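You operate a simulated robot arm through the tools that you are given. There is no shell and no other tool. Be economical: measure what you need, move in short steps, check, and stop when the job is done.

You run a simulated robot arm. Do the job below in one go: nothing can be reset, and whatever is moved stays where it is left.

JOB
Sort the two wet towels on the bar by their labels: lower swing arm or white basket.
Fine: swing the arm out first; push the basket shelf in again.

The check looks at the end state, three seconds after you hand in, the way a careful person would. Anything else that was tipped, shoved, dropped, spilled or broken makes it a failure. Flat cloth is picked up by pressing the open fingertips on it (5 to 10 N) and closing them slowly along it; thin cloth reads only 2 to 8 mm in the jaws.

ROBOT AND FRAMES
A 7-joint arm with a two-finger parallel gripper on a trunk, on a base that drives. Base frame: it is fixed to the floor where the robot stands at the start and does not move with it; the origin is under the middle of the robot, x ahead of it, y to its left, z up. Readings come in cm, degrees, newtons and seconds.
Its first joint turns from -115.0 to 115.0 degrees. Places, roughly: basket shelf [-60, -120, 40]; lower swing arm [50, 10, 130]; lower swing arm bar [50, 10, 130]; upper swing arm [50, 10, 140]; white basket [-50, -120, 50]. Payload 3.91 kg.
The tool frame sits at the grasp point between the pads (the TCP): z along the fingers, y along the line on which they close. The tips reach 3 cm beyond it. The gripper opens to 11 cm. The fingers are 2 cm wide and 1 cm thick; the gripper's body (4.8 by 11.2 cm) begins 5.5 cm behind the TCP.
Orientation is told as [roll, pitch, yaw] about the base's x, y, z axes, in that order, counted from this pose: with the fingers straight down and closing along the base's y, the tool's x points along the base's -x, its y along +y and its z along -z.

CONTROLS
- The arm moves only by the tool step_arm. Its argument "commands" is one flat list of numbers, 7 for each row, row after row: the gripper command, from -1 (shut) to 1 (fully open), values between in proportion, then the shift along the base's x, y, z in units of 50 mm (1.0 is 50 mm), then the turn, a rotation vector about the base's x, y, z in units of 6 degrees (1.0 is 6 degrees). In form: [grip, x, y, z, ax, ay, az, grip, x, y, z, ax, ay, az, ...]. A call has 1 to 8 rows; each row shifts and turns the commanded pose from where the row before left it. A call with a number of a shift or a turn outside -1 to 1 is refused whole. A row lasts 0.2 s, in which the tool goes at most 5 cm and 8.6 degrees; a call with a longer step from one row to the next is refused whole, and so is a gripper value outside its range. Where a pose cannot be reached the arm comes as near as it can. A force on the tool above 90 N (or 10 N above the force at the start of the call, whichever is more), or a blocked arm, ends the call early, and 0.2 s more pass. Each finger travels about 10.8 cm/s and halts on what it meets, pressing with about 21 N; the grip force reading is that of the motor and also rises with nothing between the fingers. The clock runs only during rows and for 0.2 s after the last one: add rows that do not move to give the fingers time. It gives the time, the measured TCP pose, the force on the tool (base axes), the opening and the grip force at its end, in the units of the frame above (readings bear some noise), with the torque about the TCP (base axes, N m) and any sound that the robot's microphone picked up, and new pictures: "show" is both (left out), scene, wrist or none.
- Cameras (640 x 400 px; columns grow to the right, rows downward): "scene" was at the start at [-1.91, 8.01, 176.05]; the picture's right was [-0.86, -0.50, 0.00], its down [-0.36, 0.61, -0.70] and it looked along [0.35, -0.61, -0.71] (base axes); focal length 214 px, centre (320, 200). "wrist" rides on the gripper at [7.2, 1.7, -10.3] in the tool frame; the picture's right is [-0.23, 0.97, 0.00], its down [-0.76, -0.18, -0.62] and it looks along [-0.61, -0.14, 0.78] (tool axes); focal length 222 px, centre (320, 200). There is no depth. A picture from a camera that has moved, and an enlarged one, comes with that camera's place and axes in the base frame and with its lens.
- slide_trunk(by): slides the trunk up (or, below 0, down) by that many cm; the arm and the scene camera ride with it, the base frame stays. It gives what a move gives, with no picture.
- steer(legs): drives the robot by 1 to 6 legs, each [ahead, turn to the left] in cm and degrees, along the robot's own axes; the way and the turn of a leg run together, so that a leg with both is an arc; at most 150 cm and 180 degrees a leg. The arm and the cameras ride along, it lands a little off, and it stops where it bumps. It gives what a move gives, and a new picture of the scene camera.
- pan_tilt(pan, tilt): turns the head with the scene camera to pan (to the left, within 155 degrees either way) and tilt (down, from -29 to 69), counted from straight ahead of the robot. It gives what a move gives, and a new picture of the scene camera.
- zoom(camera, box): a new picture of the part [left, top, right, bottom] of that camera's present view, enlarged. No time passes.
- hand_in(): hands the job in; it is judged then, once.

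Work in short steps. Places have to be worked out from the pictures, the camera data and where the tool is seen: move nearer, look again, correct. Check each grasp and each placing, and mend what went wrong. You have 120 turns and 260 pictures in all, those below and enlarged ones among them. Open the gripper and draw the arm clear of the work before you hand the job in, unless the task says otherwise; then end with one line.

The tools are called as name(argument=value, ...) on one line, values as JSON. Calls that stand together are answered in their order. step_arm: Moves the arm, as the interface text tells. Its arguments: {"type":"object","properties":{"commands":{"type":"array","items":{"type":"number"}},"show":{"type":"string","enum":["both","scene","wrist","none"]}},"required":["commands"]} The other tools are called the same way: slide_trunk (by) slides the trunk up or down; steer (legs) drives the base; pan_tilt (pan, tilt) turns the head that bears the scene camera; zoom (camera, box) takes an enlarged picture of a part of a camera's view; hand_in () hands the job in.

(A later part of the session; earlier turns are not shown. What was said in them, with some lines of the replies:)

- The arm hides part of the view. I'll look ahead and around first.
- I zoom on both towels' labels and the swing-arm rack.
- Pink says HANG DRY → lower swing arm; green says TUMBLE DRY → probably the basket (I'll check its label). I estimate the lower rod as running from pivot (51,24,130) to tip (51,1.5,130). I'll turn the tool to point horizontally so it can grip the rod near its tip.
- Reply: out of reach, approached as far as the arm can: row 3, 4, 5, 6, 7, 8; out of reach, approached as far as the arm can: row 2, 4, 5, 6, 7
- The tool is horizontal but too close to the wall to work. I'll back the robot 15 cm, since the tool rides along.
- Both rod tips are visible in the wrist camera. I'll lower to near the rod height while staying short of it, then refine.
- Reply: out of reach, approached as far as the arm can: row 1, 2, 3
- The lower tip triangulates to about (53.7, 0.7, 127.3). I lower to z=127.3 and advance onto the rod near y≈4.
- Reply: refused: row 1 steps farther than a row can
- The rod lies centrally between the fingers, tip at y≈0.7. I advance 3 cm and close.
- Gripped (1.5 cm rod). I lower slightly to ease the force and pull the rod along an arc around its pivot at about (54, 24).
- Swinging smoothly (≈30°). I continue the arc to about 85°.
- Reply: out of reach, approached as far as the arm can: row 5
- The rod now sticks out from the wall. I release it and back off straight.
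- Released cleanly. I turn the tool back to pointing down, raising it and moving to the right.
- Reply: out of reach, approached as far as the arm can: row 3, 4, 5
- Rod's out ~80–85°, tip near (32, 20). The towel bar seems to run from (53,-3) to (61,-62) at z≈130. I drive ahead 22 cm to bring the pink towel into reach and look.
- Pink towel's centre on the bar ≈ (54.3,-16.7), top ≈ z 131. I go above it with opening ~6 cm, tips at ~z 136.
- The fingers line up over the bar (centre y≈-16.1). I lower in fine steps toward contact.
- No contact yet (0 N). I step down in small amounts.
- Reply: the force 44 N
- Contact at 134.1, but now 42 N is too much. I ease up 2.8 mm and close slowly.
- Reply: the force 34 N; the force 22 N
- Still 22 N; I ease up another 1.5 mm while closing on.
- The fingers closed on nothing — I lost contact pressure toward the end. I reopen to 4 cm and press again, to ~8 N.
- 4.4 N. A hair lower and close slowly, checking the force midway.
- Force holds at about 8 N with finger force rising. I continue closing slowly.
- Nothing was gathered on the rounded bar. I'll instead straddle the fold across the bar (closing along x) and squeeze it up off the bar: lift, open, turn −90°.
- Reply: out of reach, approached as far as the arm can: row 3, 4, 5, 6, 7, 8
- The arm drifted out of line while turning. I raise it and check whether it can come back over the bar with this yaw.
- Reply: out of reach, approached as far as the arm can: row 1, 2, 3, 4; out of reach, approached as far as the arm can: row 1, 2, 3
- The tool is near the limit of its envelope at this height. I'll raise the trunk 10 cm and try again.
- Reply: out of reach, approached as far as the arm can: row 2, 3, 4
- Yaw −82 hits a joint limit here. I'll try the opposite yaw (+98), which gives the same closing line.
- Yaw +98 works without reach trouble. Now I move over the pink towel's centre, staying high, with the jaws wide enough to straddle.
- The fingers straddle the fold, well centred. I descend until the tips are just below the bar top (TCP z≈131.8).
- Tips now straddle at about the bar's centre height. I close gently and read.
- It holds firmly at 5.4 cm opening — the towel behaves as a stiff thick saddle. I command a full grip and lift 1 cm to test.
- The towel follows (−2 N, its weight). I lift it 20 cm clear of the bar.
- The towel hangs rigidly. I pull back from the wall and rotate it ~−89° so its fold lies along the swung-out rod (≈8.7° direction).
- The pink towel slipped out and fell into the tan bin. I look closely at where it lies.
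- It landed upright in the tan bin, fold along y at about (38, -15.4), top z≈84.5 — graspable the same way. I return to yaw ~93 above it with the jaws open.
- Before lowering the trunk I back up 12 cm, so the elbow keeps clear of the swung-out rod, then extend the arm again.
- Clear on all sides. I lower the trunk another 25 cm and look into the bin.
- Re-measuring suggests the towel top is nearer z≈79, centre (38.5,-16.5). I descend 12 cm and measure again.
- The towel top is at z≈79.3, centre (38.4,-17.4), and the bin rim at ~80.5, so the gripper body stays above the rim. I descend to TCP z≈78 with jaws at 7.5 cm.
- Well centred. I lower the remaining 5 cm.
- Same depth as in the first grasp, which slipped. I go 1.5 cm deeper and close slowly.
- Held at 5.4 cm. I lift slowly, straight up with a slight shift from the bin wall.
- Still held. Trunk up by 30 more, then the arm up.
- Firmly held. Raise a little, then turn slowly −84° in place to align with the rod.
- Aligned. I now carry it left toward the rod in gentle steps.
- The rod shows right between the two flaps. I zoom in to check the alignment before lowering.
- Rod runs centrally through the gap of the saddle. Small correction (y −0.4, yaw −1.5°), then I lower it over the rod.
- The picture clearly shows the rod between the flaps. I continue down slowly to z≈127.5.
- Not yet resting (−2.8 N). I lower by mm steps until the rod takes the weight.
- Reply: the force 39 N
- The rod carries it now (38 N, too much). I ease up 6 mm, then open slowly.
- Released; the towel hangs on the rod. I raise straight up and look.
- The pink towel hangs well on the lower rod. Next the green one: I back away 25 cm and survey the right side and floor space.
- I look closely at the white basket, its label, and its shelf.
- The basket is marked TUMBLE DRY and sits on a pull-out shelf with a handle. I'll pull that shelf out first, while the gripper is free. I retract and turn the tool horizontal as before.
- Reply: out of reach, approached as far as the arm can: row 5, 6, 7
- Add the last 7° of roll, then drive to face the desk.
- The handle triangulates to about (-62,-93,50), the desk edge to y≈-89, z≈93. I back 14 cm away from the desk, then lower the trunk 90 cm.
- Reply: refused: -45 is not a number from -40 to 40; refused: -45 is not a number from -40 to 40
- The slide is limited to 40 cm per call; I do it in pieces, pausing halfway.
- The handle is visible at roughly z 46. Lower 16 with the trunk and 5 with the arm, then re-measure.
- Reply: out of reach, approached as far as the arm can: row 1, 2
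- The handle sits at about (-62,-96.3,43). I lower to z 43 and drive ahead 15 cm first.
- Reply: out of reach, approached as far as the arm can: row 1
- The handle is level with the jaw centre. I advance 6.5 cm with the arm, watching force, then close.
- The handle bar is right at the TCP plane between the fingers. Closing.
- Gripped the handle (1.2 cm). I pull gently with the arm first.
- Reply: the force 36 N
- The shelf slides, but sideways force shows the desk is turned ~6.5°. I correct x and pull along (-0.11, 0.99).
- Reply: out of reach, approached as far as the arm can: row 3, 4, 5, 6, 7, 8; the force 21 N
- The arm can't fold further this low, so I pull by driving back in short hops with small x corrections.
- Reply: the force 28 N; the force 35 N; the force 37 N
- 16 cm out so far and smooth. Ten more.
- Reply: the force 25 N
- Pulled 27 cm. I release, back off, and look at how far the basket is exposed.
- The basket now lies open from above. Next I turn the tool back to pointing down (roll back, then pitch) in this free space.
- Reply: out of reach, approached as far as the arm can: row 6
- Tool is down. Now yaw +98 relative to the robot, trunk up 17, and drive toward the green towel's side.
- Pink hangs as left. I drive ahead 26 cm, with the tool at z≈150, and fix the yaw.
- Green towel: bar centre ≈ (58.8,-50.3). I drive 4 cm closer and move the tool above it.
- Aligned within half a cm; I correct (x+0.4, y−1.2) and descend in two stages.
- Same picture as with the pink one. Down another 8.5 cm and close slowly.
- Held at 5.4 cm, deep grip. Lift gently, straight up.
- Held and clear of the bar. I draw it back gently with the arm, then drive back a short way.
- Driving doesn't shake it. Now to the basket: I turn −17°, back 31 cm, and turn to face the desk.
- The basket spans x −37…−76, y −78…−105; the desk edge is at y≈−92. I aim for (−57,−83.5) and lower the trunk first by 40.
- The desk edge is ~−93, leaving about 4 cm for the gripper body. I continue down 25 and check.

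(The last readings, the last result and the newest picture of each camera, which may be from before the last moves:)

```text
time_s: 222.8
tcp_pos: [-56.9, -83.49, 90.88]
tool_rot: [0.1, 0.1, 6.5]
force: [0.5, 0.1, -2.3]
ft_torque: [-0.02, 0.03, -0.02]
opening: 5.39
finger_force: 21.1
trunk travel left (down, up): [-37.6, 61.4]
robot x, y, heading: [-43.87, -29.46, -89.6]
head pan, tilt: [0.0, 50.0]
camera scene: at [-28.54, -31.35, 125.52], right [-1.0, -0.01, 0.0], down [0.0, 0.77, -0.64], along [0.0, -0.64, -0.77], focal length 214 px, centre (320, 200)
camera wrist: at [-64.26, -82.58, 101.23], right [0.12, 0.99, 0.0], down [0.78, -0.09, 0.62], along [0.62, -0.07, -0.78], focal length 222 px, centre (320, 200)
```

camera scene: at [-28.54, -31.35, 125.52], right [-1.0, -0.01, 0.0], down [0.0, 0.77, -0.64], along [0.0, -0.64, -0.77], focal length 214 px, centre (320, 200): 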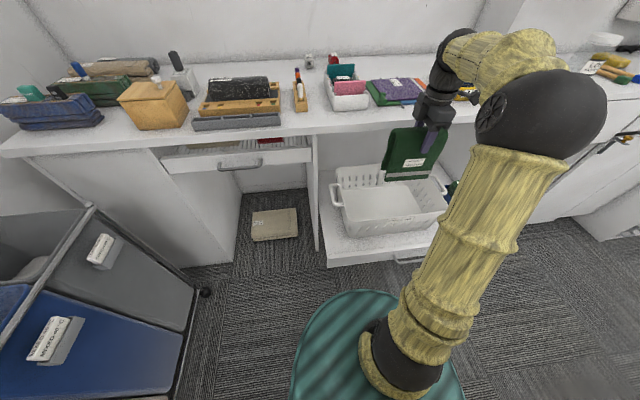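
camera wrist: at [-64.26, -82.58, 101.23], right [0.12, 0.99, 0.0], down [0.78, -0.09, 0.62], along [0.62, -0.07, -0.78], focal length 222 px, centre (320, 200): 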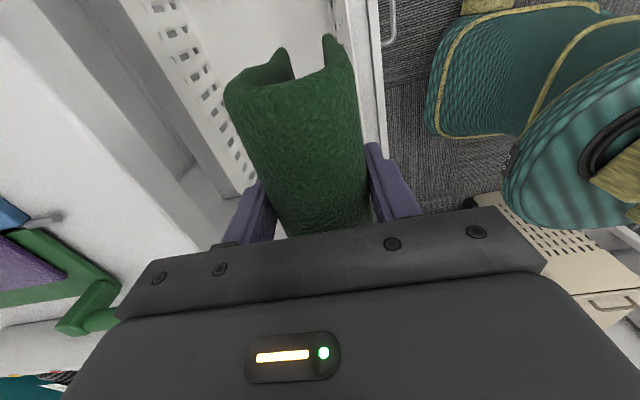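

I zoom to judge the gap to the desk edge and to the basket's front wall.

zoom(camera="wrist", box=[0, 0, 400, 250])

zoom(camera="scene", box=[320, 80, 480, 270])

```text
1.60 times, centred on (200, 125) of wrist
camera zoom: at [-64.26, -82.58, 101.23], right [0.12, 0.99, 0.0], down [0.78, -0.09, 0.62], along [0.62, -0.07, -0.78], focal length 355 px, centre (512, 320)
```

zoom: 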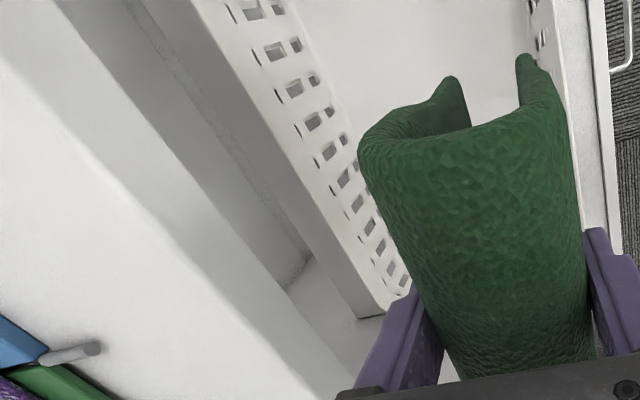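

```text
2.11 times, centred on (400, 175) of scene
camera zoom: at [-28.54, -31.35, 125.52], right [-1.0, -0.01, 0.0], down [0.0, 0.77, -0.64], along [0.0, -0.64, -0.77], focal length 452 px, centre (152, 253)
```

zoom: 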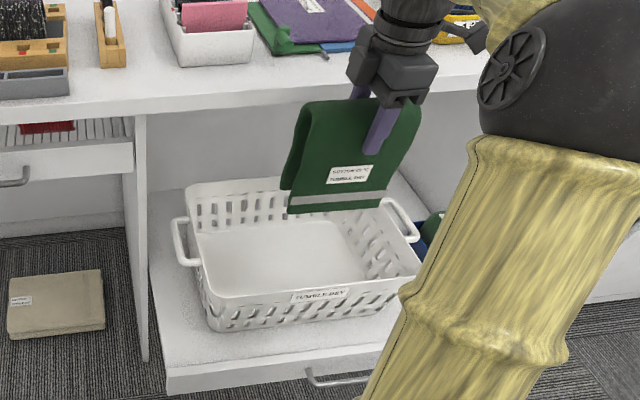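

Flap clears the basket's front rim by ~2 cm and the body clears the desk by ~3 cm. I lower 13 more and recheck before entering the basket.

slide_trunk(by=-13)

step_arm(commands=[-1, 0, -0.06, 0, 0, 0, 0])

```text
time_s: 224.4
tcp_pos: [-56.87, -83.61, 78.03]
tool_rot: [0.1, 0.0, 6.5]
force: [-0.8, 0.6, -1.8]
ft_torque: [0.02, 0.05, 0.03]
opening: 5.4
finger_force: 21.3
trunk travel left (down, up): [-24.6, 74.4]
robot x, y, heading: [-44.06, -29.52, -89.8]
head pan, tilt: [0.0, 50.0]
```

```text
time_s: 224.8
tcp_pos: [-56.96, -83.7, 77.96]
tool_rot: [0.1, 0.0, 6.5]
force: [0.2, 0.2, -3.0]
ft_torque: [0.03, 0.02, 0.0]
opening: 5.4
finger_force: 21.3
trunk travel left (down, up): [-24.6, 74.4]
robot x, y, heading: [-44.06, -29.44, -89.6]
head pan, tilt: [0.0, 50.0]
camera scene: at [-28.54, -31.34, 112.52], right [-1.0, -0.01, 0.0], down [0.0, 0.77, -0.64], along [0.0, -0.64, -0.77], focal length 214 px, centre (320, 200)
camera wrist: at [-64.27, -82.86, 88.24], right [0.12, 0.99, 0.0], down [0.78, -0.09, 0.62], along [0.62, -0.07, -0.78], focal length 222 px, centre (320, 200)
```

scene: 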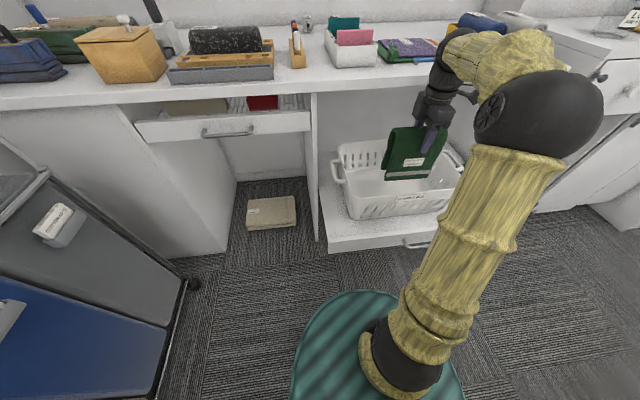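
wrist: 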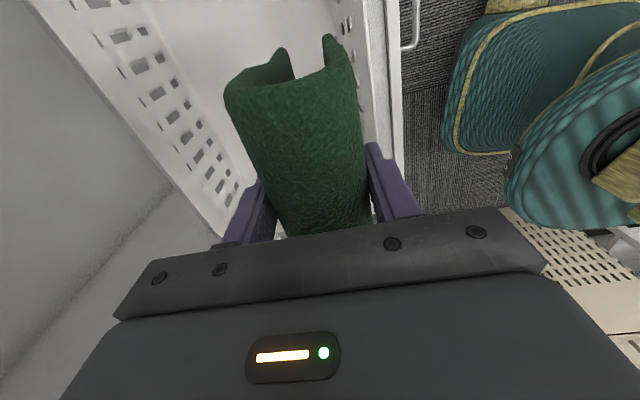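

Good clearance inside. Trunk down another 13, then small steps to the basket floor.

slide_trunk(by=-13)

step_arm(commands=[-1, 0, 0, -0.2, 0, 0, 0, -1, 0, 0, -0.2, 0, 0, 0])

```text
time_s: 226.3
tcp_pos: [-56.89, -83.83, 64.97]
tool_rot: [0.1, 0.0, 6.5]
force: [-0.6, -0.2, -3.0]
ft_torque: [0.01, 0.0, -0.01]
opening: 5.38
finger_force: 21.4
trunk travel left (down, up): [-11.6, 87.4]
robot x, y, heading: [-43.94, -29.29, -89.7]
head pan, tilt: [0.0, 50.0]
```

```text
time_s: 226.9
tcp_pos: [-56.95, -83.76, 62.92]
tool_rot: [0.2, 0.0, 6.4]
force: [-0.3, -1.3, -2.0]
ft_torque: [0.0, 0.04, 0.0]
opening: 5.37
finger_force: 21.3
trunk travel left (down, up): [-11.6, 87.4]
robot x, y, heading: [-43.67, -29.74, -89.8]
head pan, tilt: [0.0, 50.0]
camera scene: at [-28.54, -31.34, 99.52], right [-1.0, -0.01, 0.0], down [0.0, 0.77, -0.64], along [0.0, -0.64, -0.77], focal length 214 px, centre (320, 200)
camera wrist: at [-64.24, -82.86, 73.25], right [0.12, 0.99, 0.0], down [0.78, -0.09, 0.62], along [0.62, -0.07, -0.78], focal length 222 px, centre (320, 200)
```

scene: 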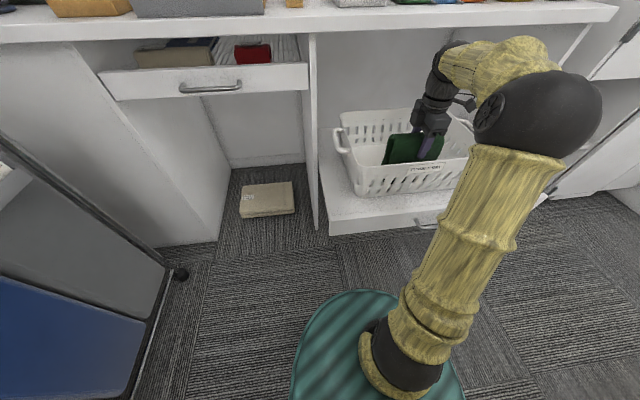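
wrist: 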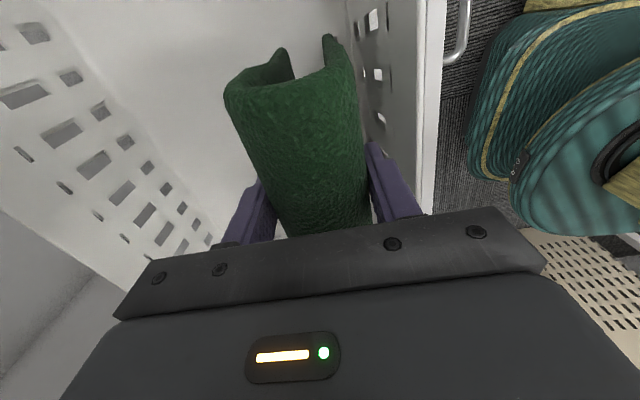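

The towel is inside the basket, not yet on its floor. I step down until it touches.

step_arm(commands=[-1, 0, 0, -0.14, 0, 0, 0, -1, 0, 0, -0.14, 0, 0, 0], show="none")

step_arm(commands=[-1, 0, 0, -0.1, 0, 0, 0, -1, 0, 0, -0.1, 0, 0, 0], show="none")

step_arm(commands=[-1, 0, 0, -0.08, 0, 0, 0, -1, 0, 0, -0.08, 0, 0, 0], show="wrist")

```text
time_s: 227.5
tcp_pos: [-56.96, -83.86, 61.5]
tool_rot: [0.1, 0.1, 6.5]
force: [0.8, -0.8, -2.3]
ft_torque: [0.0, 0.04, 0.01]
opening: 5.4
finger_force: 20.9
trunk travel left (down, up): [-11.6, 87.4]
robot x, y, heading: [-43.45, -29.67, -89.9]
head pan, tilt: [0.0, 50.0]
```

```text
time_s: 228.1
tcp_pos: [-56.93, -83.77, 60.85]
tool_rot: [-0.3, 0.0, 6.4]
force: [-1.6, 0.1, 22.7]
ft_torque: [0.62, -0.39, -0.08]
opening: 5.38
finger_force: 20.6
trunk travel left (down, up): [-11.6, 87.4]
robot x, y, heading: [-43.84, -29.63, -89.4]
head pan, tilt: [0.0, 50.0]
```

```text
time_s: 228.7
tcp_pos: [-56.94, -83.72, 59.66]
tool_rot: [0.0, 0.0, 6.5]
force: [-2.0, -0.6, 25.2]
ft_torque: [0.1, -0.15, -0.07]
opening: 5.39
finger_force: 20.3
trunk travel left (down, up): [-11.6, 87.4]
robot x, y, heading: [-43.49, -29.75, -89.5]
head pan, tilt: [0.0, 50.0]
camera wrist: at [-64.24, -82.81, 70.07], right [0.12, 0.99, 0.0], down [0.78, -0.09, 0.62], along [0.62, -0.07, -0.78], focal length 222 px, centre (320, 200)
```

wrist: 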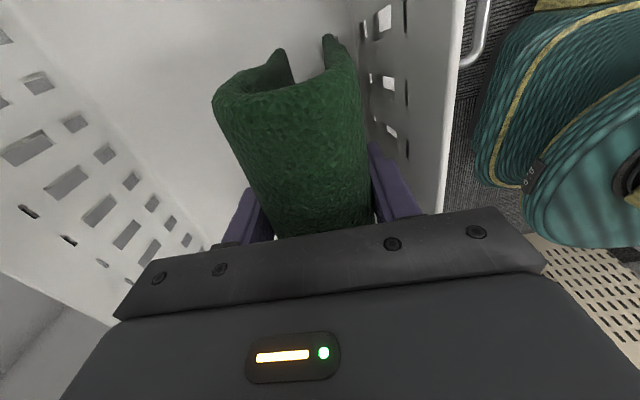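

It rests on the floor of the basket. I ease up a bit, open, and raise.

step_arm(commands=[-1, 0, 0, 0.06, 0, 0, 0, 0.0, 0, 0, 0, 0, 0, 0, 0.1, 0, 0, 0, 0, 0, 0, 0.25, 0, 0, 0, 0, 0, 0, 0.36, 0, 0, 0, 0, 0, 0, 0.36, 0, 0, 0, 0, 0, 0], show="wrist")

```text
time_s: 230.1
tcp_pos: [-56.93, -83.76, 60.0]
tool_rot: [-0.1, 0.0, 6.5]
force: [0.8, 0.5, 0.1]
ft_torque: [0.02, 0.01, 0.0]
opening: 7.5
finger_force: 0.0
trunk travel left (down, up): [-11.6, 87.4]
robot x, y, heading: [-43.63, -29.62, -89.6]
head pan, tilt: [0.0, 50.0]
camera wrist: at [-64.25, -82.86, 70.34], right [0.12, 0.99, 0.0], down [0.78, -0.09, 0.62], along [0.62, -0.07, -0.78], focal length 222 px, centre (320, 200)
```

wrist: 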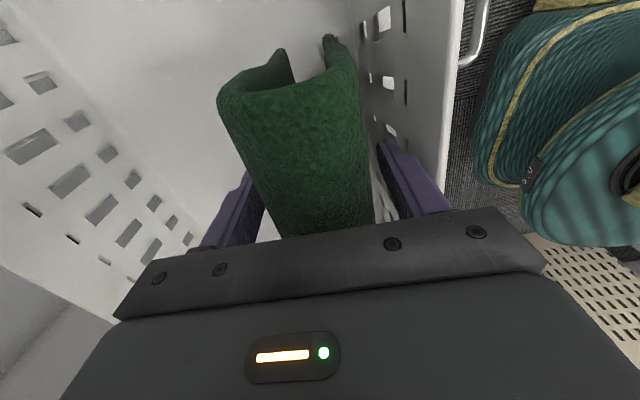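

Free on both sides. Raising straight up.

step_arm(commands=[0.36, 0, 0, 0.2, 0, 0, 0, 0.36, 0, 0, 0.3, 0, 0, 0, 0.36, 0, 0, 0.4, 0, 0, 0, 0.36, 0, 0, 0.4, 0, 0, 0, 0.36, 0, 0, 0.3, 0, 0, 0], show="wrist")

slide_trunk(by=40)

steer(legs=[[-20, 0]])

zoom(camera="scene", box=[280, 60, 480, 260])

```text
time_s: 231.3
tcp_pos: [-57.0, -83.72, 68.04]
tool_rot: [0.1, 0.0, 6.6]
force: [-0.3, 0.1, -0.2]
ft_torque: [-0.01, -0.01, -0.03]
opening: 7.46
finger_force: 0.0
trunk travel left (down, up): [-11.6, 87.4]
robot x, y, heading: [-44.02, -29.64, -89.8]
head pan, tilt: [0.0, 50.0]
camera wrist: at [-64.26, -82.84, 78.35], right [0.12, 0.99, 0.0], down [0.78, -0.09, 0.62], along [0.62, -0.07, -0.78], focal length 222 px, centre (320, 200)
```

wrist: 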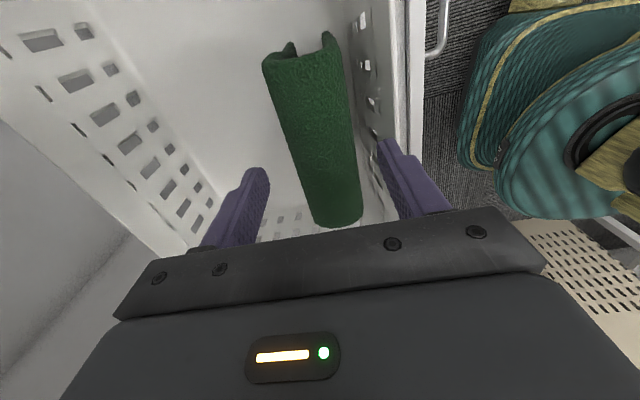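

```text
time_s: 235.2
tcp_pos: [-56.95, -83.68, 108.02]
tool_rot: [-0.1, -0.1, 6.5]
force: [-0.2, 0.6, -0.1]
ft_torque: [0.01, 0.01, 0.0]
opening: 7.45
finger_force: 0.2
trunk travel left (down, up): [-51.6, 47.4]
robot x, y, heading: [-44.34, -29.5, -90.0]
head pan, tilt: [0.0, 50.0]
```

```text
time_s: 236.8
tcp_pos: [-57.08, -63.29, 108.09]
tool_rot: [0.0, -0.1, 6.5]
force: [-0.2, -0.6, -0.1]
ft_torque: [0.02, 0.01, -0.04]
opening: 7.46
finger_force: 0.1
trunk travel left (down, up): [-51.6, 47.4]
robot x, y, heading: [-43.77, -9.81, -89.5]
head pan, tilt: [0.0, 50.0]
camera scene: at [-28.62, -11.02, 139.52], right [-1.0, -0.01, 0.0], down [0.0, 0.77, -0.64], along [0.0, -0.64, -0.77], focal length 214 px, centre (320, 200)
```

scene: 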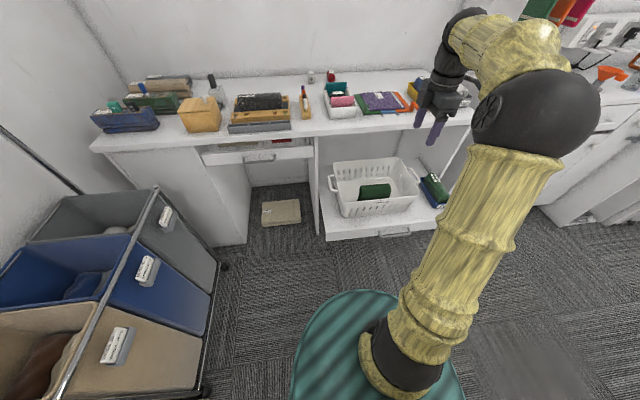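

```text
2.00 times, centred on (380, 160) of scene
camera zoom: at [-28.62, -11.02, 139.52], right [-1.0, -0.01, 0.0], down [0.0, 0.77, -0.64], along [0.0, -0.64, -0.77], focal length 429 px, centre (200, 280)
```

zoom: 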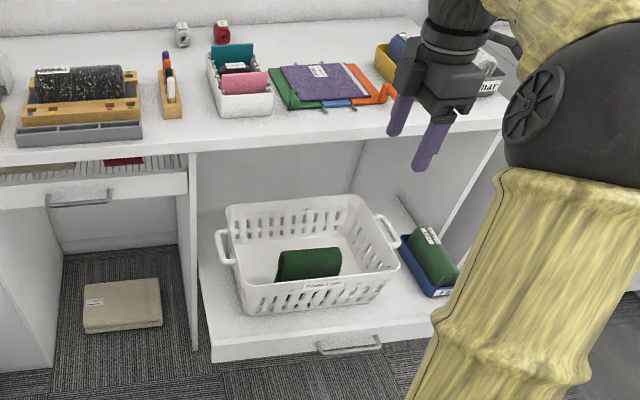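

Green sits in the TUMBLE DRY basket. Now to push the shelf in: I pitch the tool horizontal along the shelf's normal (closing stays vertical).

step_arm(commands=[0, 0, 0, 0, -0.99, -0.11, 0, 0, 0, 0, 0, -0.99, -0.11, 0, 0, 0, 0, 0, -0.99, -0.11, 0, 0, 0, 0, 0, -0.99, -0.11, 0, 0, 0, 0, 0, -0.99, -0.11, 0, 0, 0, 0, 0, -0.99, -0.11, 0, 0, 0, 0, 0, -0.99, -0.11, 0, 0, 0, 0, 0, -0.99, -0.11, 0], show="none")

step_arm(commands=[0, 0, 0, 0, -0.99, -0.11, 0, 0, 0, 0, 0, -0.99, -0.11, 0, 0, 0, 0, 0, -0.99, -0.11, 0, 0, 0, 0, 0, -0.99, -0.11, 0, 0, 0, 0, 0, -0.99, -0.11, 0, 0, 0, 0, 0, -0.99, -0.11, 0, 0, 0, 0, 0, -0.99, -0.11, 0, 0, 0, 0, 0, 0, 0, 0])

```text
time_s: 238.6
tcp_pos: [-57.03, -63.42, 108.11]
tool_rot: [-47.8, 0.1, 6.5]
force: [1.5, 0.5, 0.1]
ft_torque: [0.02, 0.01, 0.03]
opening: 5.5
finger_force: 0.1
trunk travel left (down, up): [-51.6, 47.4]
robot x, y, heading: [-43.93, -9.06, -89.5]
head pan, tilt: [0.0, 50.0]
```

```text
time_s: 240.4
tcp_pos: [-56.97, -64.06, 106.05]
tool_rot: [-52.6, -0.2, 6.6]
force: [0.4, -0.3, 0.5]
ft_torque: [-0.02, 0.01, -0.01]
opening: 5.5
finger_force: 0.0
out of reach, approached as far as the arm can: row 2, 3, 4, 5, 6, 7
trunk travel left (down, up): [-51.6, 47.4]
robot x, y, heading: [-43.72, -9.3, -89.6]
head pan, tilt: [0.0, 50.0]
camera scene: at [-28.6, -11.05, 139.52], right [-1.0, -0.01, 0.0], down [0.0, 0.77, -0.64], along [0.0, -0.64, -0.77], focal length 214 px, centre (320, 200)
camera wrist: at [-65.13, -55.69, 110.96], right [0.16, 0.61, -0.77], down [0.71, 0.47, 0.52], along [0.68, -0.63, -0.36], focal length 222 px, centre (320, 200)
```

scene: 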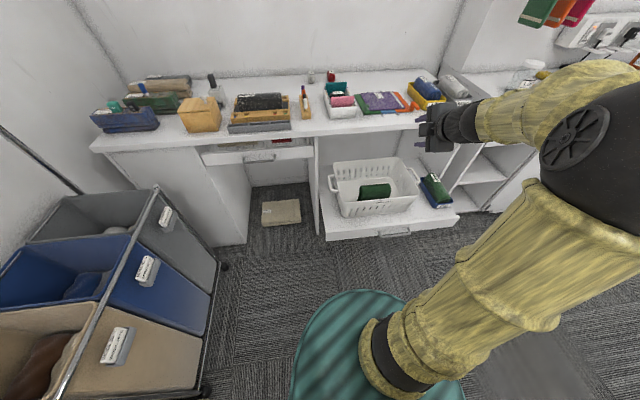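
wrist: 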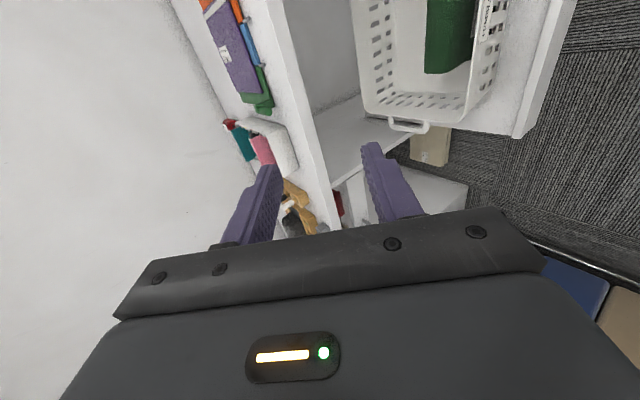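

The wrist limits at ~52° tilt, but that suffices: I'll push on the shelf's front face beside the handle with closed fingertips. I back up 6 cm and turn 6° left so driving ahead goes along the shelf's direction.

steer(legs=[[-6, 0], [0, 6]])

slide_trunk(by=-40)

step_arm(commands=[-1, 0, 0, 0, 0, 0, 0, -1, 0, 0, 0, 0, 0, 0, -1, 0, 0, 0, 0, 0, 0])

```text
time_s: 241.9
tcp_pos: [-51.23, -59.11, 106.07]
tool_rot: [-52.7, 0.0, 12.6]
force: [-0.4, 0.3, 0.1]
ft_torque: [-0.03, -0.02, 0.0]
opening: 5.48
finger_force: 0.0
trunk travel left (down, up): [-51.6, 47.4]
robot x, y, heading: [-44.24, -3.24, -83.5]
head pan, tilt: [0.0, 50.0]
camera scene: at [-28.59, -3.4, 139.52], right [-0.99, -0.11, 0.0], down [-0.09, 0.76, -0.64], along [0.07, -0.64, -0.77], focal length 214 px, centre (320, 200)
```

scene: 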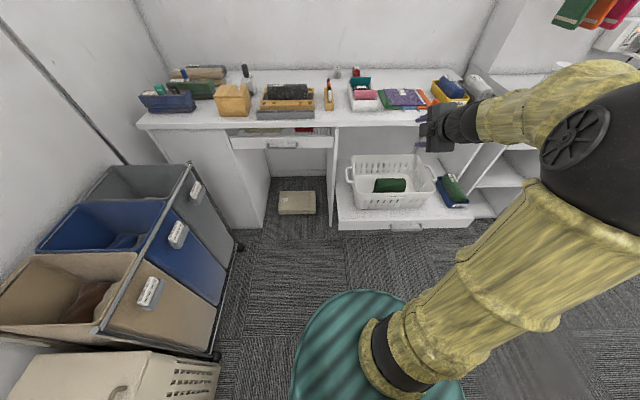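

```text
time_s: 245.7
tcp_pos: [-51.17, -59.15, 66.09]
tool_rot: [-52.6, -0.1, 12.6]
force: [0.3, 0.1, 0.8]
ft_torque: [0.0, 0.01, 0.01]
opening: 5.51
finger_force: 0.1
trunk travel left (down, up): [-11.6, 87.4]
robot x, y, heading: [-43.9, -2.64, -83.5]
head pan, tilt: [0.0, 50.0]
```

```text
time_s: 246.5
tcp_pos: [-51.24, -59.13, 66.11]
tool_rot: [-52.6, -0.1, 12.6]
force: [-0.9, 0.6, -0.4]
ft_torque: [-0.01, 0.01, -0.01]
opening: 0.0
finger_force: 20.4
trunk travel left (down, up): [-11.6, 87.4]
robot x, y, heading: [-43.74, -3.31, -83.1]
head pan, tilt: [0.0, 50.0]
camera scene: at [-28.58, -3.39, 99.52], right [-0.99, -0.11, 0.0], down [-0.09, 0.76, -0.64], along [0.07, -0.64, -0.77], focal length 214 px, centre (320, 200)
camera wrist: at [-60.22, -51.64, 70.95], right [0.09, 0.63, -0.77], down [0.66, 0.54, 0.52], along [0.75, -0.56, -0.36], focal length 222 px, centre (320, 200)
```

scene: 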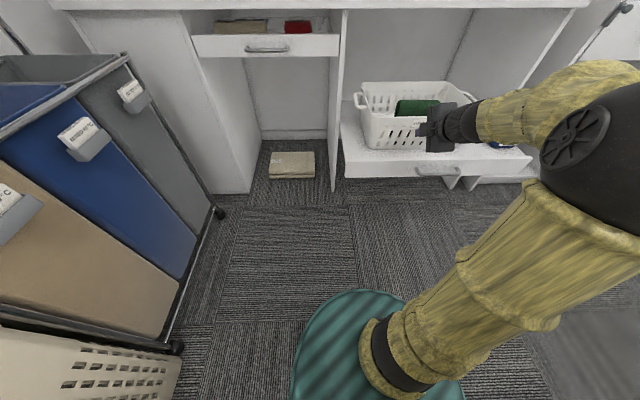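
wrist: 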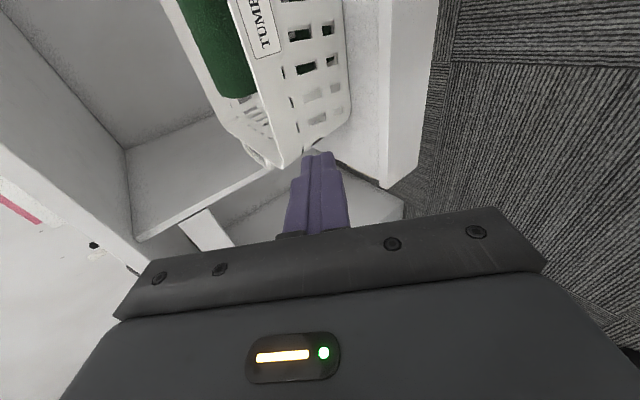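

Fingers closed. Lower to z≈44 (trunk 11.5, arm 10).

slide_trunk(by=-11.4)

step_arm(commands=[-1, 0, 0, -0.5, 0, 0, 0, -1, 0, 0, -0.5, 0, 0, 0, -1, 0, 0, -0.5, 0, 0, 0, -1, 0, 0, -0.5, 0, 0, 0, -1, 0, 0, 0, 0, 0, 0])

```text
time_s: 248.0
tcp_pos: [-51.26, -59.06, 54.64]
tool_rot: [-52.6, -0.1, 12.6]
force: [0.1, 0.7, -0.8]
ft_torque: [0.01, 0.0, -0.01]
opening: 0.01
finger_force: 21.3
trunk travel left (down, up): [-0.2, 98.8]
robot x, y, heading: [-43.8, -3.38, -83.3]
head pan, tilt: [0.0, 50.0]
```

```text
time_s: 249.2
tcp_pos: [-51.14, -59.09, 44.55]
tool_rot: [-52.7, -0.1, 12.5]
force: [0.3, 0.3, -0.1]
ft_torque: [0.02, -0.01, 0.0]
opening: 0.01
finger_force: 21.2
trunk travel left (down, up): [-0.2, 98.8]
robot x, y, heading: [-43.64, -3.35, -83.5]
head pan, tilt: [0.0, 50.0]
camera scene: at [-28.58, -3.39, 88.12], right [-0.99, -0.11, 0.0], down [-0.09, 0.76, -0.64], along [0.07, -0.64, -0.77], focal length 214 px, centre (320, 200)
camera wrist: at [-60.19, -51.65, 49.51], right [0.09, 0.63, -0.77], down [0.66, 0.54, 0.52], along [0.75, -0.56, -0.36], focal length 222 px, centre (320, 200)
```

scene: 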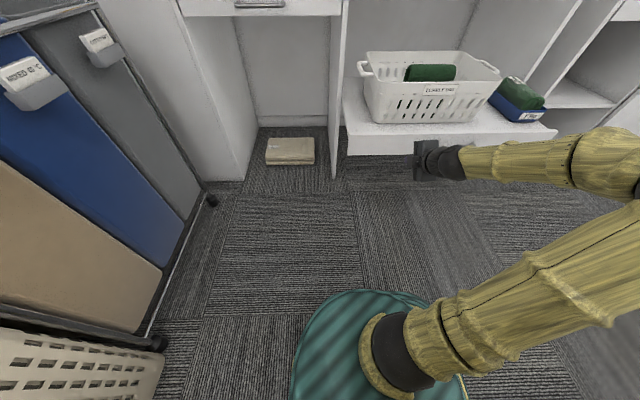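
wrist: 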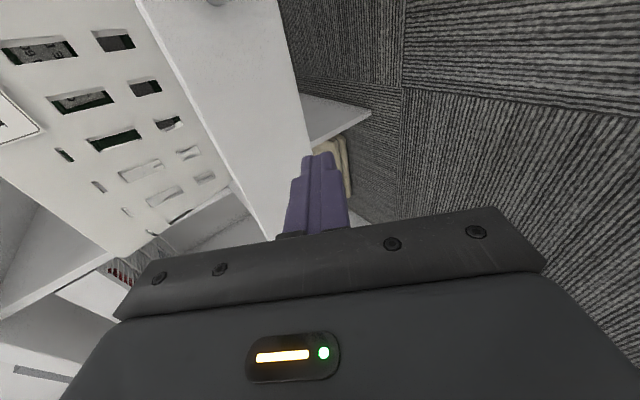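

Tip height 42.7 lies mid-face (39.5–47). I drive ahead 8 cm to make contact.

steer(legs=[[8, 0]])

step_arm(commands=[-1, 0, 0, 0, 0, 0, 0], show="wrist")

```text
time_s: 250.2
tcp_pos: [-50.26, -67.13, 44.7]
tool_rot: [-52.7, -0.1, 12.7]
force: [0.8, 0.1, -0.5]
ft_torque: [-0.02, 0.0, 0.0]
opening: 0.0
finger_force: 21.0
trunk travel left (down, up): [-0.2, 98.8]
robot x, y, heading: [-42.87, -11.04, -83.6]
head pan, tilt: [0.0, 50.0]
camera scene: at [-27.68, -11.32, 88.12], right [-0.99, -0.11, 0.0], down [-0.09, 0.76, -0.64], along [0.07, -0.64, -0.77], focal length 214 px, centre (320, 200)
```

scene: 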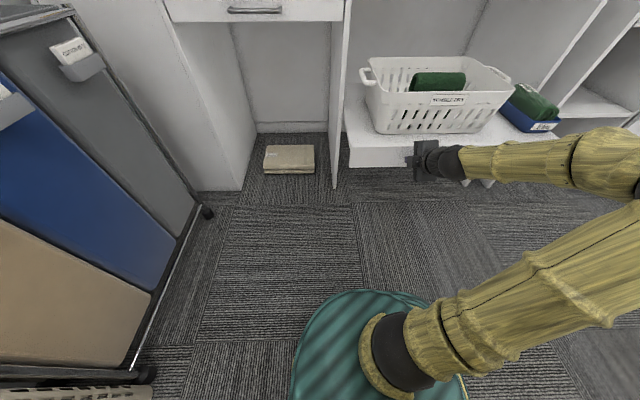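

```text
time_s: 250.6
tcp_pos: [-50.17, -66.99, 44.59]
tool_rot: [-52.6, -0.1, 12.7]
force: [-1.2, 0.0, -0.1]
ft_torque: [-0.03, 0.0, 0.01]
opening: 0.0
finger_force: 21.0
trunk travel left (down, up): [-0.2, 98.8]
robot x, y, heading: [-43.17, -11.2, -83.6]
head pan, tilt: [0.0, 50.0]
camera wrist: at [-59.25, -59.6, 49.53], right [0.09, 0.63, -0.77], down [0.66, 0.54, 0.52], along [0.75, -0.56, -0.36], focal length 222 px, centre (320, 200)
```

wrist: 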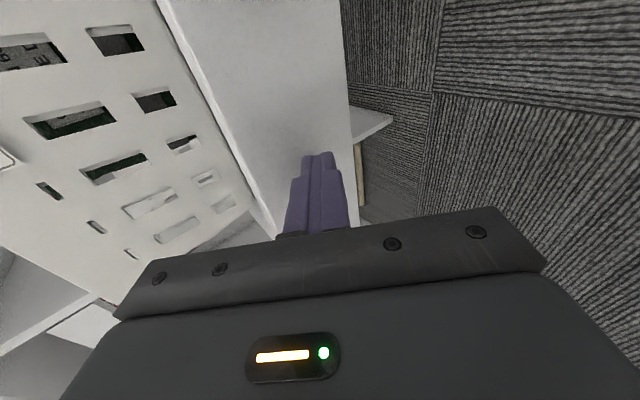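

Tip is at mid-face, just short of contact. Push ahead 10 cm.

steer(legs=[[10, 0]])

step_arm(commands=[-1, 0, 0, 0, 0, 0, 0], show="wrist")

```text
time_s: 251.8
tcp_pos: [-49.06, -77.04, 44.67]
tool_rot: [-52.5, -0.1, 12.5]
force: [0.0, -0.1, -1.0]
ft_torque: [0.01, 0.0, -0.02]
opening: 0.0
finger_force: 21.3
trunk travel left (down, up): [-0.2, 98.8]
robot x, y, heading: [-41.81, -21.2, -83.4]
head pan, tilt: [0.0, 50.0]
camera scene: at [-26.54, -21.25, 88.12], right [-0.99, -0.11, 0.0], down [-0.09, 0.76, -0.64], along [0.07, -0.64, -0.77], focal length 214 px, centre (320, 200)
```

scene: 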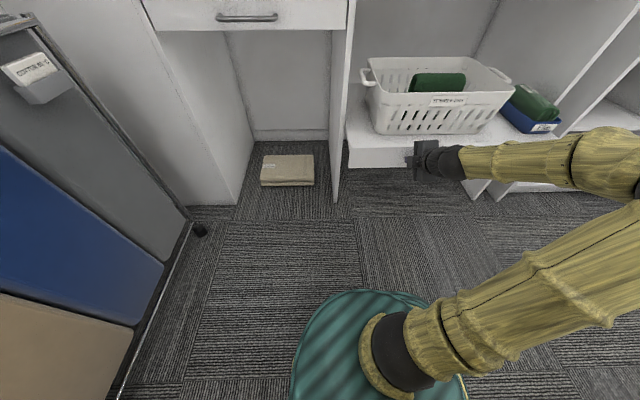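

```text
time_s: 252.2
tcp_pos: [-49.1, -76.97, 44.57]
tool_rot: [-52.6, -0.1, 12.6]
force: [0.5, 0.2, 0.3]
ft_torque: [0.05, -0.02, 0.02]
opening: 0.0
finger_force: 21.2
trunk travel left (down, up): [-0.2, 98.8]
robot x, y, heading: [-41.97, -21.04, -83.4]
head pan, tilt: [0.0, 50.0]
camera wrist: at [-58.11, -69.54, 49.53], right [0.09, 0.63, -0.77], down [0.66, 0.54, 0.52], along [0.75, -0.56, -0.36], focal length 222 px, centre (320, 200)
```

wrist: 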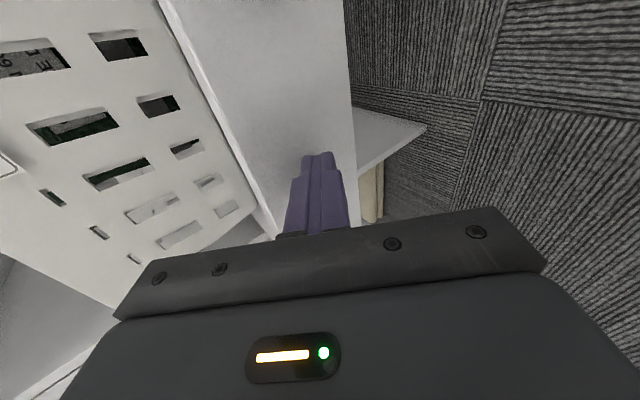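

The shelf slides in smoothly. 12 cm more by driving, then I finish with the arm.

steer(legs=[[12, 0]])

step_arm(commands=[-1, 0.02, -0.2, 0, 0, 0, 0, -1, 0.02, -0.2, 0, 0, 0, 0, -1, 0.02, -0.2, 0, 0, 0, 0, -1, 0, 0, 0, 0, 0, 0])

```text
time_s: 253.4
tcp_pos: [-47.77, -89.09, 44.6]
tool_rot: [-52.6, -0.1, 12.5]
force: [-0.3, -0.4, 0.8]
ft_torque: [-0.01, -0.01, 0.04]
opening: 0.02
finger_force: 21.4
trunk travel left (down, up): [-0.2, 98.8]
robot x, y, heading: [-40.51, -33.4, -83.4]
head pan, tilt: [0.0, 50.0]
camera scene: at [-25.18, -33.24, 88.12], right [-0.99, -0.11, 0.0], down [-0.09, 0.76, -0.64], along [0.07, -0.64, -0.77], focal length 214 px, centre (320, 200)
```

scene: 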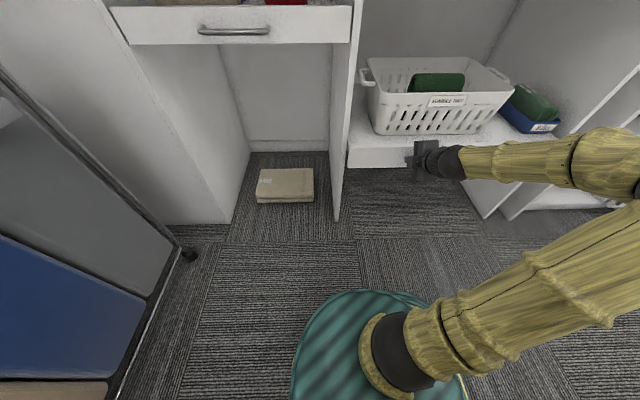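

```text
time_s: 254.4
tcp_pos: [-47.59, -91.94, 44.74]
tool_rot: [-52.6, -0.2, 12.4]
force: [-0.4, -0.1, -0.4]
ft_torque: [0.03, 0.03, 0.03]
opening: 0.0
finger_force: 20.4
trunk travel left (down, up): [-0.2, 98.8]
robot x, y, heading: [-40.74, -33.28, -83.7]
head pan, tilt: [0.0, 50.0]
camera scene: at [-25.18, -33.25, 88.12], right [-0.99, -0.11, 0.0], down [-0.09, 0.76, -0.64], along [0.07, -0.64, -0.77], focal length 214 px, centre (320, 200)
camera wrist: at [-56.56, -84.52, 49.57], right [0.09, 0.63, -0.77], down [0.66, 0.54, 0.52], along [0.75, -0.56, -0.36], focal length 222 px, centre (320, 200)
```

scene: 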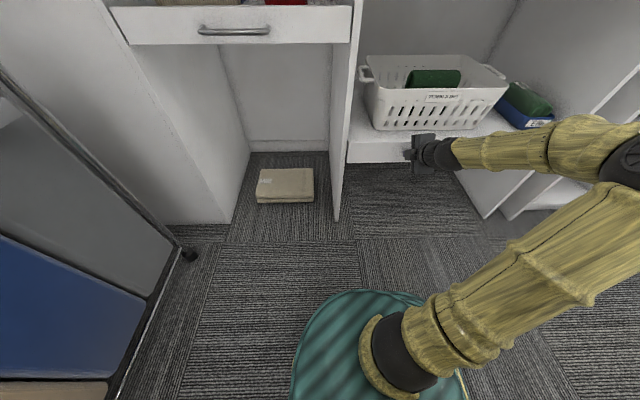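
wrist: 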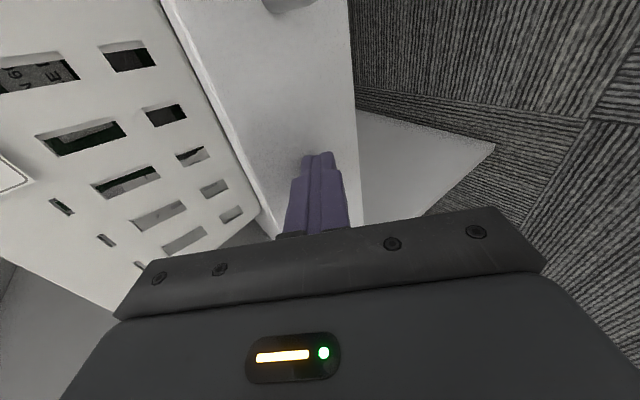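

Still no stop felt. I push on in small steps, watching the force.

step_arm(commands=[-1, 0.01, -0.1, 0, 0, 0, 0, -1, 0.01, -0.1, 0, 0, 0, 0, -1, 0.01, -0.08, 0, 0, 0, 0], show="none")

step_arm(commands=[-1, 0.01, -0.08, 0, 0, 0, 0, -1, 0.01, -0.08, 0, 0, 0, 0], show="none")

step_arm(commands=[-1, 0.01, -0.08, 0, 0, 0, 0, -1, 0.0, -0.06, 0, 0, 0, 0], show="both")

```text
time_s: 255.2
tcp_pos: [-47.33, -93.38, 44.55]
tool_rot: [-52.6, -0.2, 12.6]
force: [-0.4, 1.0, 1.0]
ft_torque: [-0.01, -0.01, -0.01]
opening: 0.0
finger_force: 21.2
trunk travel left (down, up): [-0.2, 98.8]
robot x, y, heading: [-40.63, -32.75, -83.6]
head pan, tilt: [0.0, 50.0]
```

```text
time_s: 255.9
tcp_pos: [-47.28, -93.42, 44.76]
tool_rot: [-52.1, -0.1, 12.7]
force: [-4.4, 35.4, 25.3]
ft_torque: [-0.34, 0.12, -0.16]
opening: 0.01
finger_force: 21.5
trunk travel left (down, up): [-0.2, 98.8]
robot x, y, heading: [-40.82, -32.57, -83.7]
head pan, tilt: [0.0, 50.0]
stopped in row 2: the force on the tool passed its limit (the readings are from after the stop); the commanded pose is now the measured one
```

```text
time_s: 256.4
tcp_pos: [-47.28, -93.34, 44.62]
tool_rot: [-51.9, -0.1, 12.6]
force: [-2.1, 43.6, 33.2]
ft_torque: [-0.52, 0.12, -0.17]
opening: 0.01
finger_force: 21.0
trunk travel left (down, up): [-0.2, 98.8]
robot x, y, heading: [-40.34, -32.73, -83.5]
head pan, tilt: [0.0, 50.0]
stopped in row 2: the force on the tool passed its limit (the readings are from after the stop); the commanded pose is now the measured one
camera scene: at [-25.21, -32.54, 88.13], right [-0.99, -0.11, 0.0], down [-0.09, 0.76, -0.65], along [0.07, -0.64, -0.76], focal length 214 px, centre (320, 200)
camera wrist: at [-56.32, -86.1, 49.6], right [0.09, 0.64, -0.76], down [0.66, 0.54, 0.53], along [0.75, -0.55, -0.37], focal length 222 px, centre (320, 200)
```

scene: 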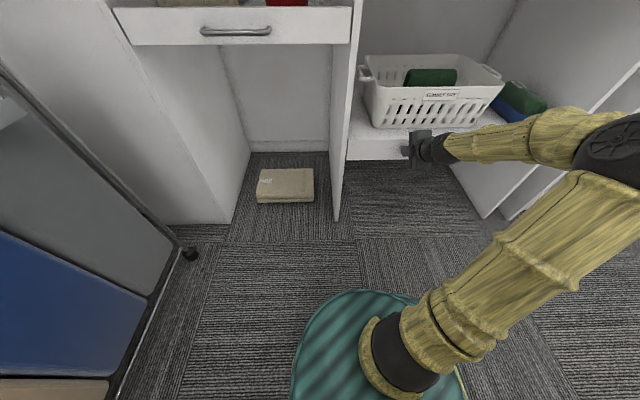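
wrist: 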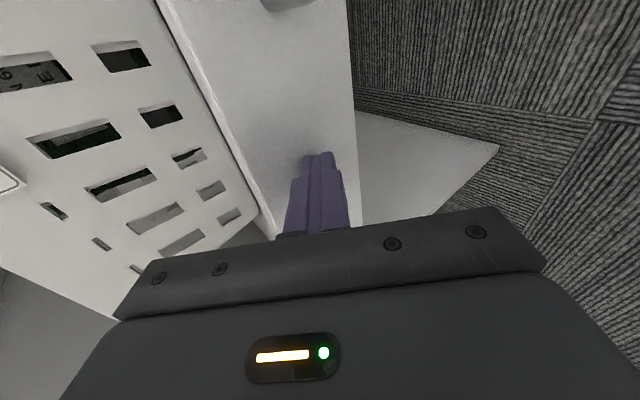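

Firm stop at the predicted closed position: the shelf is home. I back away, raise up and check everything.

step_arm(commands=[-1, 0, 0.3, 0, 0, 0, 0, -1, 0, 0.4, 0, 0, 0, 0], show="none")

steer(legs=[[-30, 0]])

slide_trunk(by=40)

slide_trunk(by=40)

pan_tilt(pan=0, tilt=45)

zoom(camera="scene", box=[300, 100, 500, 260])

pan_tilt(pan=80, tilt=35)

```text
time_s: 257.0
tcp_pos: [-47.19, -90.39, 44.26]
tool_rot: [-51.4, -0.3, 12.6]
force: [-0.1, 0.0, -0.2]
ft_torque: [-0.02, 0.03, 0.0]
opening: 0.0
finger_force: 20.6
trunk travel left (down, up): [-0.2, 98.8]
robot x, y, heading: [-40.56, -32.58, -83.6]
head pan, tilt: [0.0, 50.0]
```

```text
time_s: 259.0
tcp_pos: [-50.46, -60.9, 44.11]
tool_rot: [-51.5, -0.3, 12.7]
force: [-0.1, -0.7, 0.6]
ft_torque: [0.01, -0.01, 0.02]
opening: 0.02
finger_force: 21.1
trunk travel left (down, up): [-0.2, 98.8]
robot x, y, heading: [-44.21, -3.59, -83.5]
head pan, tilt: [0.0, 50.0]
camera scene: at [-28.59, -3.56, 88.12], right [-0.99, -0.12, 0.0], down [-0.09, 0.76, -0.64], along [0.07, -0.64, -0.77], focal length 214 px, centre (320, 200)
```

scene: 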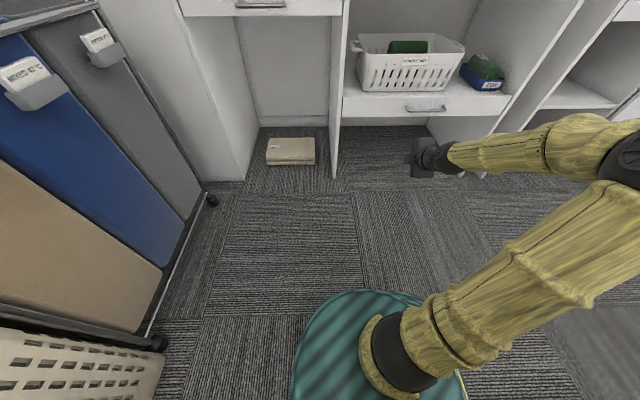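

```text
time_s: 262.9
tcp_pos: [-50.38, -60.94, 84.22]
tool_rot: [-51.4, -0.2, 12.8]
force: [-0.7, 1.1, -0.6]
ft_torque: [0.0, -0.03, 0.01]
opening: 0.0
finger_force: 21.1
trunk travel left (down, up): [-40.2, 58.8]
robot x, y, heading: [-44.01, -3.45, -83.5]
head pan, tilt: [0.0, 50.0]
```

```text
time_s: 266.7
tcp_pos: [-50.43, -60.88, 124.07]
tool_rot: [-51.4, -0.4, 12.8]
force: [-0.3, -0.2, 0.7]
ft_torque: [0.0, 0.02, -0.02]
opening: 0.0
finger_force: 21.2
trunk travel left (down, up): [-80.2, 18.8]
robot x, y, heading: [-43.78, -3.32, -83.5]
head pan, tilt: [0.0, 50.0]
```

```text
time_s: 267.4
tcp_pos: [-50.44, -60.86, 124.21]
tool_rot: [-51.4, -0.3, 12.8]
force: [-0.4, 0.5, -0.4]
ft_torque: [0.06, 0.01, 0.0]
opening: 0.0
finger_force: 21.2
trunk travel left (down, up): [-80.2, 18.8]
robot x, y, heading: [-43.93, -3.21, -83.5]
head pan, tilt: [0.0, 45.0]
camera scene: at [-28.54, -4.0, 168.81], right [-0.99, -0.12, 0.0], down [-0.08, 0.7, -0.71], along [0.08, -0.7, -0.71], focal length 214 px, centre (320, 200)
```

scene: 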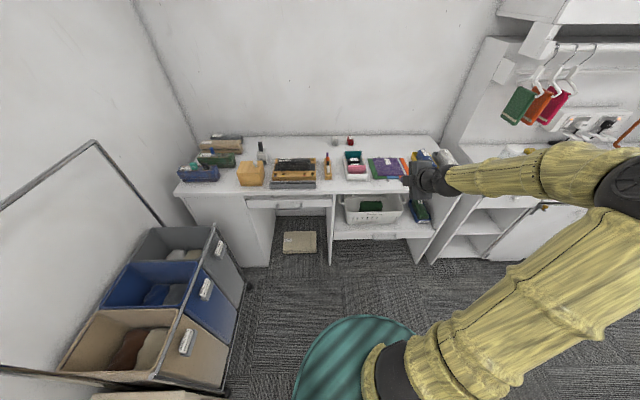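

```text
2.50 times, centred on (400, 180) of scene
camera zoom: at [-28.54, -4.0, 168.81], right [-0.99, -0.12, 0.0], down [-0.08, 0.7, -0.71], along [0.08, -0.7, -0.71], focal length 536 px, centre (120, 250)
```

zoom: 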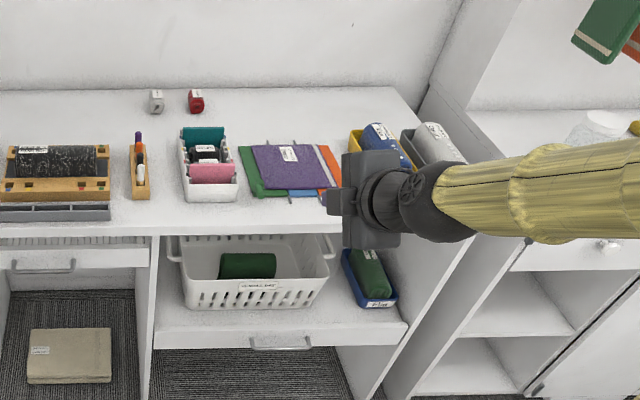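

```text
time_s: 268.9
tcp_pos: [-50.52, -60.96, 124.24]
tool_rot: [-51.4, -0.3, 12.9]
force: [0.4, 0.2, 0.1]
ft_torque: [0.0, -0.01, 0.03]
opening: 0.0
finger_force: 21.7
trunk travel left (down, up): [-80.2, 18.8]
robot x, y, heading: [-44.09, -2.99, -83.3]
head pan, tilt: [80.0, 35.0]
camera scene: at [-20.69, 3.55, 170.29], right [-0.06, -1.0, 0.0], down [-0.57, 0.03, -0.82], along [0.82, -0.05, -0.57], focal length 214 px, centre (320, 200)
```

scene: 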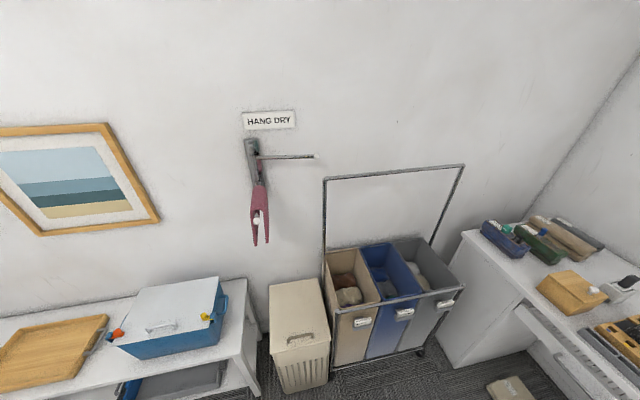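

Shelf is back in, basket in place with green in it. One check on the pink towel.

zoom(camera="scene", box=[210, 120, 330, 260])

step_arm(commands=[0.5, 0, 0, 0, 0, 0, 0, 1, 0, 0, 0, 0, 0, 0, 1, 0, 0, 0, 0, 0, 0, 1, 0, 0, 0, 0, 0, 0], show="none")

```text
2.86 times, centred on (270, 190) of scene
camera zoom: at [-20.69, 3.55, 170.29], right [-0.06, -1.0, 0.0], down [-0.57, 0.03, -0.82], along [0.82, -0.05, -0.57], focal length 613 px, centre (463, 229)
```

zoom: 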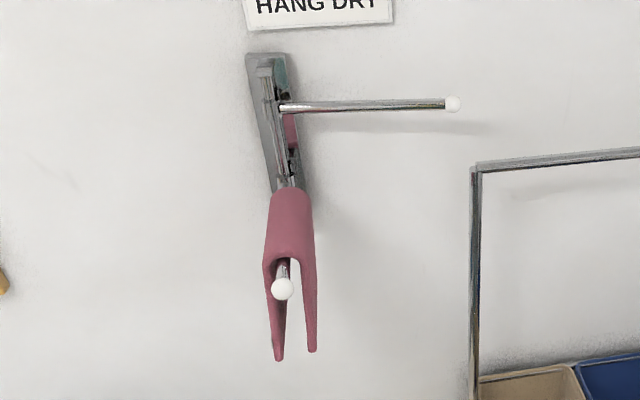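

```text
time_s: 269.9
tcp_pos: [-50.44, -60.87, 124.15]
tool_rot: [-51.4, -0.3, 12.8]
force: [-0.2, 0.4, -0.5]
ft_torque: [-0.02, -0.04, 0.0]
opening: 11.0
finger_force: 0.1
trunk travel left (down, up): [-80.2, 18.8]
robot x, y, heading: [-44.14, -3.46, -83.6]
head pan, tilt: [80.0, 35.0]
```

Pink hangs over the swung-out lower rod, green is in the basket, the shelf is home, and the gripper is open and clear. I hand in.

hand_in()

```text
The job is handed in.
```

Both towels are sorted: the pink "hang dry" one hangs on the swung-out lower swing arm, and the green "tumble dry" one is in the white basket with its shelf pushed back in. The pink towel slipped once on the way and fell into the tan laundry bin below the bar; I picked it up from there and hung it.
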